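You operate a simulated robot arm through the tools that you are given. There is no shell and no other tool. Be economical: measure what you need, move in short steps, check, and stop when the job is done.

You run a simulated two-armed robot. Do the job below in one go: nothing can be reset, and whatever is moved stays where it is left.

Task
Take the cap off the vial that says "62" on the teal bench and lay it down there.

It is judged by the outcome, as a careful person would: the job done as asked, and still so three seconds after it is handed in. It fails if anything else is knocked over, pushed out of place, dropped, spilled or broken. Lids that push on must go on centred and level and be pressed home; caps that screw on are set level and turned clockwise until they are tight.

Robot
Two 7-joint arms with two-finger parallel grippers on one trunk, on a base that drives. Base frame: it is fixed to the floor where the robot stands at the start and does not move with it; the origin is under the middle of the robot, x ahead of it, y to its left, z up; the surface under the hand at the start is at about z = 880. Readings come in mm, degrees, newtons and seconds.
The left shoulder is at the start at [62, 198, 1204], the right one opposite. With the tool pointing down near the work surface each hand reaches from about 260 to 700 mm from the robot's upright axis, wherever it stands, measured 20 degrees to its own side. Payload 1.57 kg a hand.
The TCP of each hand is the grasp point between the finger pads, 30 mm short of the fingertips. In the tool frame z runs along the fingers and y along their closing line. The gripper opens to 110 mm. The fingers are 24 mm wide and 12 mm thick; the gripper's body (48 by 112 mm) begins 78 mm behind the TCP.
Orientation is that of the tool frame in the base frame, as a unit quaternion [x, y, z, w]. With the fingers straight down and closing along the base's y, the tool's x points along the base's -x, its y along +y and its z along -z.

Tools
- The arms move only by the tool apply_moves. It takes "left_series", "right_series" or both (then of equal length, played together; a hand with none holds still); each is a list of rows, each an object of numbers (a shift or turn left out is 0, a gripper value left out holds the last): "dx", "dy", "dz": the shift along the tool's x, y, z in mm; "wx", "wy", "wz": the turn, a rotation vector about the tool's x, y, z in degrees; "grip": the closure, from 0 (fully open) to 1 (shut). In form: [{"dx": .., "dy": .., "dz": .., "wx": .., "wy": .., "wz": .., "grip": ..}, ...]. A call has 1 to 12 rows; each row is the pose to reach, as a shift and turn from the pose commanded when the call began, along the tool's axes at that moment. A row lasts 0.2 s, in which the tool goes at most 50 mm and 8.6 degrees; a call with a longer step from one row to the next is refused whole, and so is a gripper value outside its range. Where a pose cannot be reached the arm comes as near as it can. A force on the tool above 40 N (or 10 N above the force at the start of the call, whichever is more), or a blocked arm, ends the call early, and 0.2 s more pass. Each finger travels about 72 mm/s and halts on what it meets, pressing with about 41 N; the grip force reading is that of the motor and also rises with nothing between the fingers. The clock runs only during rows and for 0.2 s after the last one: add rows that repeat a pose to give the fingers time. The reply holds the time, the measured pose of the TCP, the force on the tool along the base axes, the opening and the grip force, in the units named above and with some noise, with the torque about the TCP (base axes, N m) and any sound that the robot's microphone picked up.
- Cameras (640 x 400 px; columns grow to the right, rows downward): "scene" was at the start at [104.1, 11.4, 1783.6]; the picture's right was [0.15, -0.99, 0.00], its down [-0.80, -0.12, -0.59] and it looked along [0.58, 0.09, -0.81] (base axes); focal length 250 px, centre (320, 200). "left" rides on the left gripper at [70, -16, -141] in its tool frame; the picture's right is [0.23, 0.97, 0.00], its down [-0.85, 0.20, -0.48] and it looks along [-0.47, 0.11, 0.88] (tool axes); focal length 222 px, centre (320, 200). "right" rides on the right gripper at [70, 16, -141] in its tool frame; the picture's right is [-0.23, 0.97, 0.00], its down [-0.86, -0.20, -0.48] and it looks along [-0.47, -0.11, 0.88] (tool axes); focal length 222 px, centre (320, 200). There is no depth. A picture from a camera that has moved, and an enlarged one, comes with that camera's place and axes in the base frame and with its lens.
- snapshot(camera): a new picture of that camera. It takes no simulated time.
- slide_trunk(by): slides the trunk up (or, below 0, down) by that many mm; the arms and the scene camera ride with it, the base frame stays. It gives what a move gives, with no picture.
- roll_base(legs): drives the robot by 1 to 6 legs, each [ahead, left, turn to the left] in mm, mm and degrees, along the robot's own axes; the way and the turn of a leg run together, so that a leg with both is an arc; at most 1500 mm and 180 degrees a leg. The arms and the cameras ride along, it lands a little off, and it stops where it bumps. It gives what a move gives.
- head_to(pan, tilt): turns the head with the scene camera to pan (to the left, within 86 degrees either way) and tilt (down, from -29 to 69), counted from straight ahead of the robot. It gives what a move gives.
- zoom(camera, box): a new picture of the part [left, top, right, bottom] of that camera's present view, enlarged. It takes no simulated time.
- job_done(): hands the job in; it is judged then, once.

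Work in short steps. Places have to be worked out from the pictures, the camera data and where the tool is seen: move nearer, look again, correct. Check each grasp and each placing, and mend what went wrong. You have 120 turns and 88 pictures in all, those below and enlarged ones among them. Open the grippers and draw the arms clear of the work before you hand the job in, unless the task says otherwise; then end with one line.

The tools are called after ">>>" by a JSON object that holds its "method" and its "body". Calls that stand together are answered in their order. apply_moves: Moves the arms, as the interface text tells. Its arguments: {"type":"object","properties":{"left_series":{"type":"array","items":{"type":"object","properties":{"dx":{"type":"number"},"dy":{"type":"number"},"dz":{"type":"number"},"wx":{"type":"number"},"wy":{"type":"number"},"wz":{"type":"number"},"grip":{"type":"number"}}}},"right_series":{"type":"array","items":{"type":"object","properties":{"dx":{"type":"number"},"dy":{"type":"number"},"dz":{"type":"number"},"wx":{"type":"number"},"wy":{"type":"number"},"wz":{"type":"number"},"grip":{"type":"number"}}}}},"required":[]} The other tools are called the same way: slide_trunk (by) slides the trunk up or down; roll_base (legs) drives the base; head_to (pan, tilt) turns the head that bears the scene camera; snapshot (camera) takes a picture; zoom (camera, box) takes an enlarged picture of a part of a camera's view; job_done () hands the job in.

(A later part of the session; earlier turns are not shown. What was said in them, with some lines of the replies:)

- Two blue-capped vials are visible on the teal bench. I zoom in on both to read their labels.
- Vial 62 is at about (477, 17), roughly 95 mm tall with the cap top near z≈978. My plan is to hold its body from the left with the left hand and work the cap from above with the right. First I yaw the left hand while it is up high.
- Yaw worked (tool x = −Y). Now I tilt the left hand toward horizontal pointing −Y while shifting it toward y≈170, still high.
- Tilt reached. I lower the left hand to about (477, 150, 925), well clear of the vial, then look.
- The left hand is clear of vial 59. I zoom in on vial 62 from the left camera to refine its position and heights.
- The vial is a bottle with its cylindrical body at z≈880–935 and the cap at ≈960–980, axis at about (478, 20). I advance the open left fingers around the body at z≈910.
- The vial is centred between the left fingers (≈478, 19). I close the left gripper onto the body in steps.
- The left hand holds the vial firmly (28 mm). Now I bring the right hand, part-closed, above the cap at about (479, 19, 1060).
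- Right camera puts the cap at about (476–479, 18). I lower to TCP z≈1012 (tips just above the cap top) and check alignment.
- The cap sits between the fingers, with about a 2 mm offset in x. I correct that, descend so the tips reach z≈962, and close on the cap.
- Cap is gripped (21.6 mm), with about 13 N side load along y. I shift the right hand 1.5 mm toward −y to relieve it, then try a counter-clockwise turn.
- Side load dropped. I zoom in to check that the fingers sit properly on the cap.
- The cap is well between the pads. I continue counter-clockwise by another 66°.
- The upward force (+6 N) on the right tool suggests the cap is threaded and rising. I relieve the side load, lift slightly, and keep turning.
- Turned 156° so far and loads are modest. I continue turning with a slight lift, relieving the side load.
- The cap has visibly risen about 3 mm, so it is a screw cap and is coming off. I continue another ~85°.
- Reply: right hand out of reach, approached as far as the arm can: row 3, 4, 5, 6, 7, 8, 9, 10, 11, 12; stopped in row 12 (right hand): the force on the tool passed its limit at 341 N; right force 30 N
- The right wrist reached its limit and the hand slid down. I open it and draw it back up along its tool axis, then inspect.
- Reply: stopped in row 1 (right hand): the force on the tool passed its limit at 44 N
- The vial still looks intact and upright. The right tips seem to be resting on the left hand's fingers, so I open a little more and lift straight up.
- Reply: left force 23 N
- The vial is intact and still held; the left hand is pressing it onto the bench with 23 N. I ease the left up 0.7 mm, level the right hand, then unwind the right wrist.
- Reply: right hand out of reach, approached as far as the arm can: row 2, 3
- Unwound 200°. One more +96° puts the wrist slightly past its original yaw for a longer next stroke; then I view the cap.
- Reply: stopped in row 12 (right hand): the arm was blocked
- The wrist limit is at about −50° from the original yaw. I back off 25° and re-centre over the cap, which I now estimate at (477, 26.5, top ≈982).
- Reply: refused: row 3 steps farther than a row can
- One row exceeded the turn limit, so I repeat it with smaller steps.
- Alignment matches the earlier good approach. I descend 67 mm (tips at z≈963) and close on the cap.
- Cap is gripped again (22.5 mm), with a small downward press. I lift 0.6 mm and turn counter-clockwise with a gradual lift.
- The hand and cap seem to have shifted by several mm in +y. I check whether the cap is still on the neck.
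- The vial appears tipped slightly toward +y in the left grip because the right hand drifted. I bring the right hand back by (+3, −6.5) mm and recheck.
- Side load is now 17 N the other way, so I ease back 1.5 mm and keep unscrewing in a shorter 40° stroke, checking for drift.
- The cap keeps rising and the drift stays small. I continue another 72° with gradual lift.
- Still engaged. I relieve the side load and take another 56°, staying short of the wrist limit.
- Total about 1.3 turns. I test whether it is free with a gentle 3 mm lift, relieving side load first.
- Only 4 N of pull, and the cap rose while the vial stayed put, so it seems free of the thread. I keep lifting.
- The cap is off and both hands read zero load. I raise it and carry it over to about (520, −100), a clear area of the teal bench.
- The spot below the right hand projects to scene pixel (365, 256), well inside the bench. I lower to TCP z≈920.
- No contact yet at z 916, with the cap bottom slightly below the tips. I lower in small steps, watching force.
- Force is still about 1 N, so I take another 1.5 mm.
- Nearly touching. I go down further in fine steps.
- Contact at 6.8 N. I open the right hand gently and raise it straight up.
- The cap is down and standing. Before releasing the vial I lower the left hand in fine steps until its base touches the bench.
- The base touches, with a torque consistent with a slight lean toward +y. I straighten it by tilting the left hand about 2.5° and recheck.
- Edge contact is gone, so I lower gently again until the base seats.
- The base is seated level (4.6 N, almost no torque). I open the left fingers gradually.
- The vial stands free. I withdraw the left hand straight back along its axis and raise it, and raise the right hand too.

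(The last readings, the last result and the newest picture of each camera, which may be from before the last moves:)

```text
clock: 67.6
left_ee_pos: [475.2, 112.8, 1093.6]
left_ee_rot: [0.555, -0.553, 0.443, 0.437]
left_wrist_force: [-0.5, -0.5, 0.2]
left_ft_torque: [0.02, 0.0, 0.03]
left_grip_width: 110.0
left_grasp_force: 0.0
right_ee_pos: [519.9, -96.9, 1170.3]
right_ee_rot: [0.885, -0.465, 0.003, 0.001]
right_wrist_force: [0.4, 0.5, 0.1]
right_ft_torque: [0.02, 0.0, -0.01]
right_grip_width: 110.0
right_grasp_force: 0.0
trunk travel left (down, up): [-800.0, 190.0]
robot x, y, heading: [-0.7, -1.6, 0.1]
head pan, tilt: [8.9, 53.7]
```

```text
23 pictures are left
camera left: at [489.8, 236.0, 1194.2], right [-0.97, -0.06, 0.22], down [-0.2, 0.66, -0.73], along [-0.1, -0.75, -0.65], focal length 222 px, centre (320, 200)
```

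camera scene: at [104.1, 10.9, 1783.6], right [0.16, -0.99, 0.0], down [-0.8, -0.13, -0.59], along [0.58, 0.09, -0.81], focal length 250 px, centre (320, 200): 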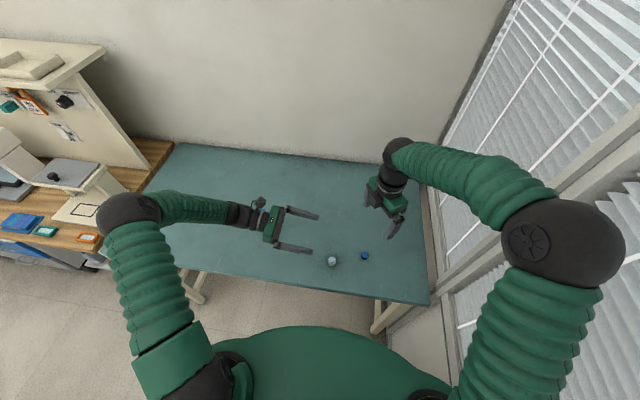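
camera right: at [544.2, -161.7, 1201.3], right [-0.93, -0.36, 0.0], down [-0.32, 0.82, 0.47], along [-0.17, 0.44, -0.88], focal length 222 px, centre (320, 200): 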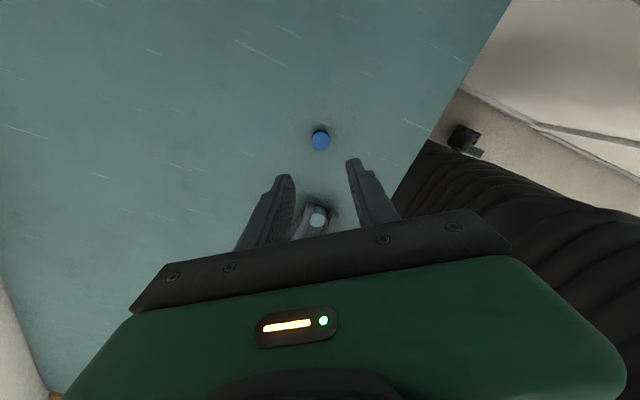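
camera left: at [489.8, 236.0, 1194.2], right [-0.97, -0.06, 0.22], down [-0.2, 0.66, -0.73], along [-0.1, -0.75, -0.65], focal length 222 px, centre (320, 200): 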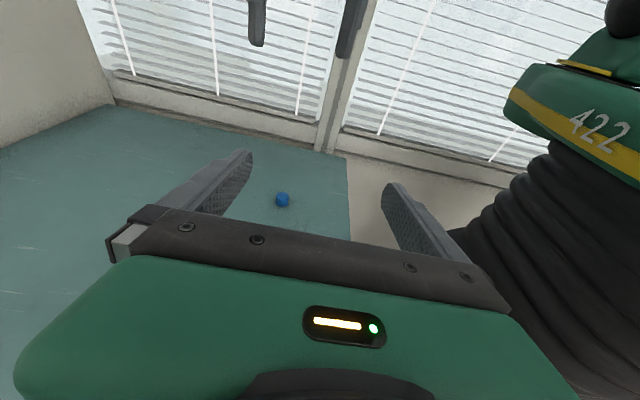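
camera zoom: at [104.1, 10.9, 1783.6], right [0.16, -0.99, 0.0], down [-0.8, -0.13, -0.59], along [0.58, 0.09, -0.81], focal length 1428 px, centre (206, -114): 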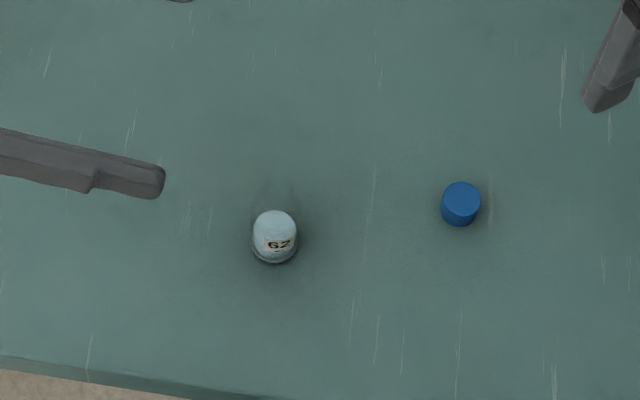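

Vial 62 stands upright and uncapped with the cap beside it. I raise the left arm a bit more to confirm vial 59 is undisturbed.

>>> {"method": "apply_moves", "body": {"left_series": [{"dx": 40}, {"dx": 80}, {"dx": 120}, {"dx": 120, "dy": 40}, {"dx": 120, "dy": 80}]}}

>>> {"method": "snapshot", "body": {"camera": "scene"}}

```text
clock: 68.8
left_ee_pos: [392.4, 85.0, 1208.6]
left_ee_rot: [0.555, -0.553, 0.443, 0.436]
left_wrist_force: [0.2, -0.3, -0.3]
left_ft_torque: [-0.01, -0.03, 0.01]
left_grip_width: 110.0
left_grasp_force: 0.0
right_ee_pos: [517.6, -96.3, 1171.5]
right_ee_rot: [0.885, -0.466, 0.004, 0.001]
right_wrist_force: [-0.2, -0.4, -0.9]
right_ft_torque: [-0.04, -0.03, -0.05]
right_grip_width: 109.8
right_grasp_force: 0.1
trunk travel left (down, up): [-800.0, 190.0]
robot x, y, heading: [0.4, -0.7, -0.1]
head pan, tilt: [8.9, 53.7]
```

```text
22 pictures are left
camera scene: at [101.5, 12.4, 1783.8], right [0.16, -0.99, 0.0], down [-0.8, -0.13, -0.59], along [0.58, 0.09, -0.81], focal length 250 px, centre (320, 200)
```

scene: 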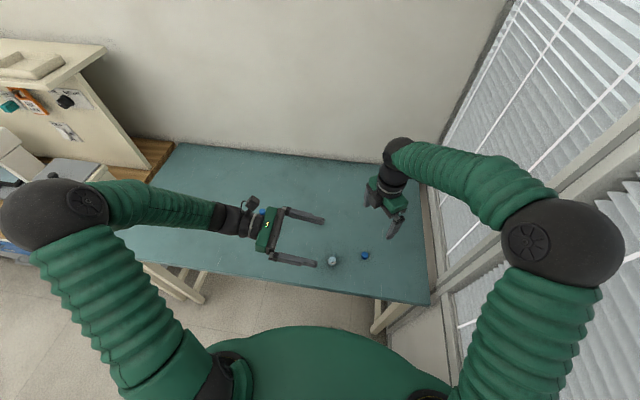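

The blue cap of vial 59 is visible at its original pixel (263, 211), so it is undisturbed. Both arms are clear and I hand in.

>>> {"method": "job_done", "body": {}}

```text
The job is handed in.
```

Vial 62's cap is unscrewed and lying on the teal bench about 130 mm from the vial. The vial stands open and upright, within about 10 mm of where it started, and vial 59 is undisturbed. During unscrewing the right wrist hit its limit and the force briefly read 341 N, but I saw no damage afterwards.
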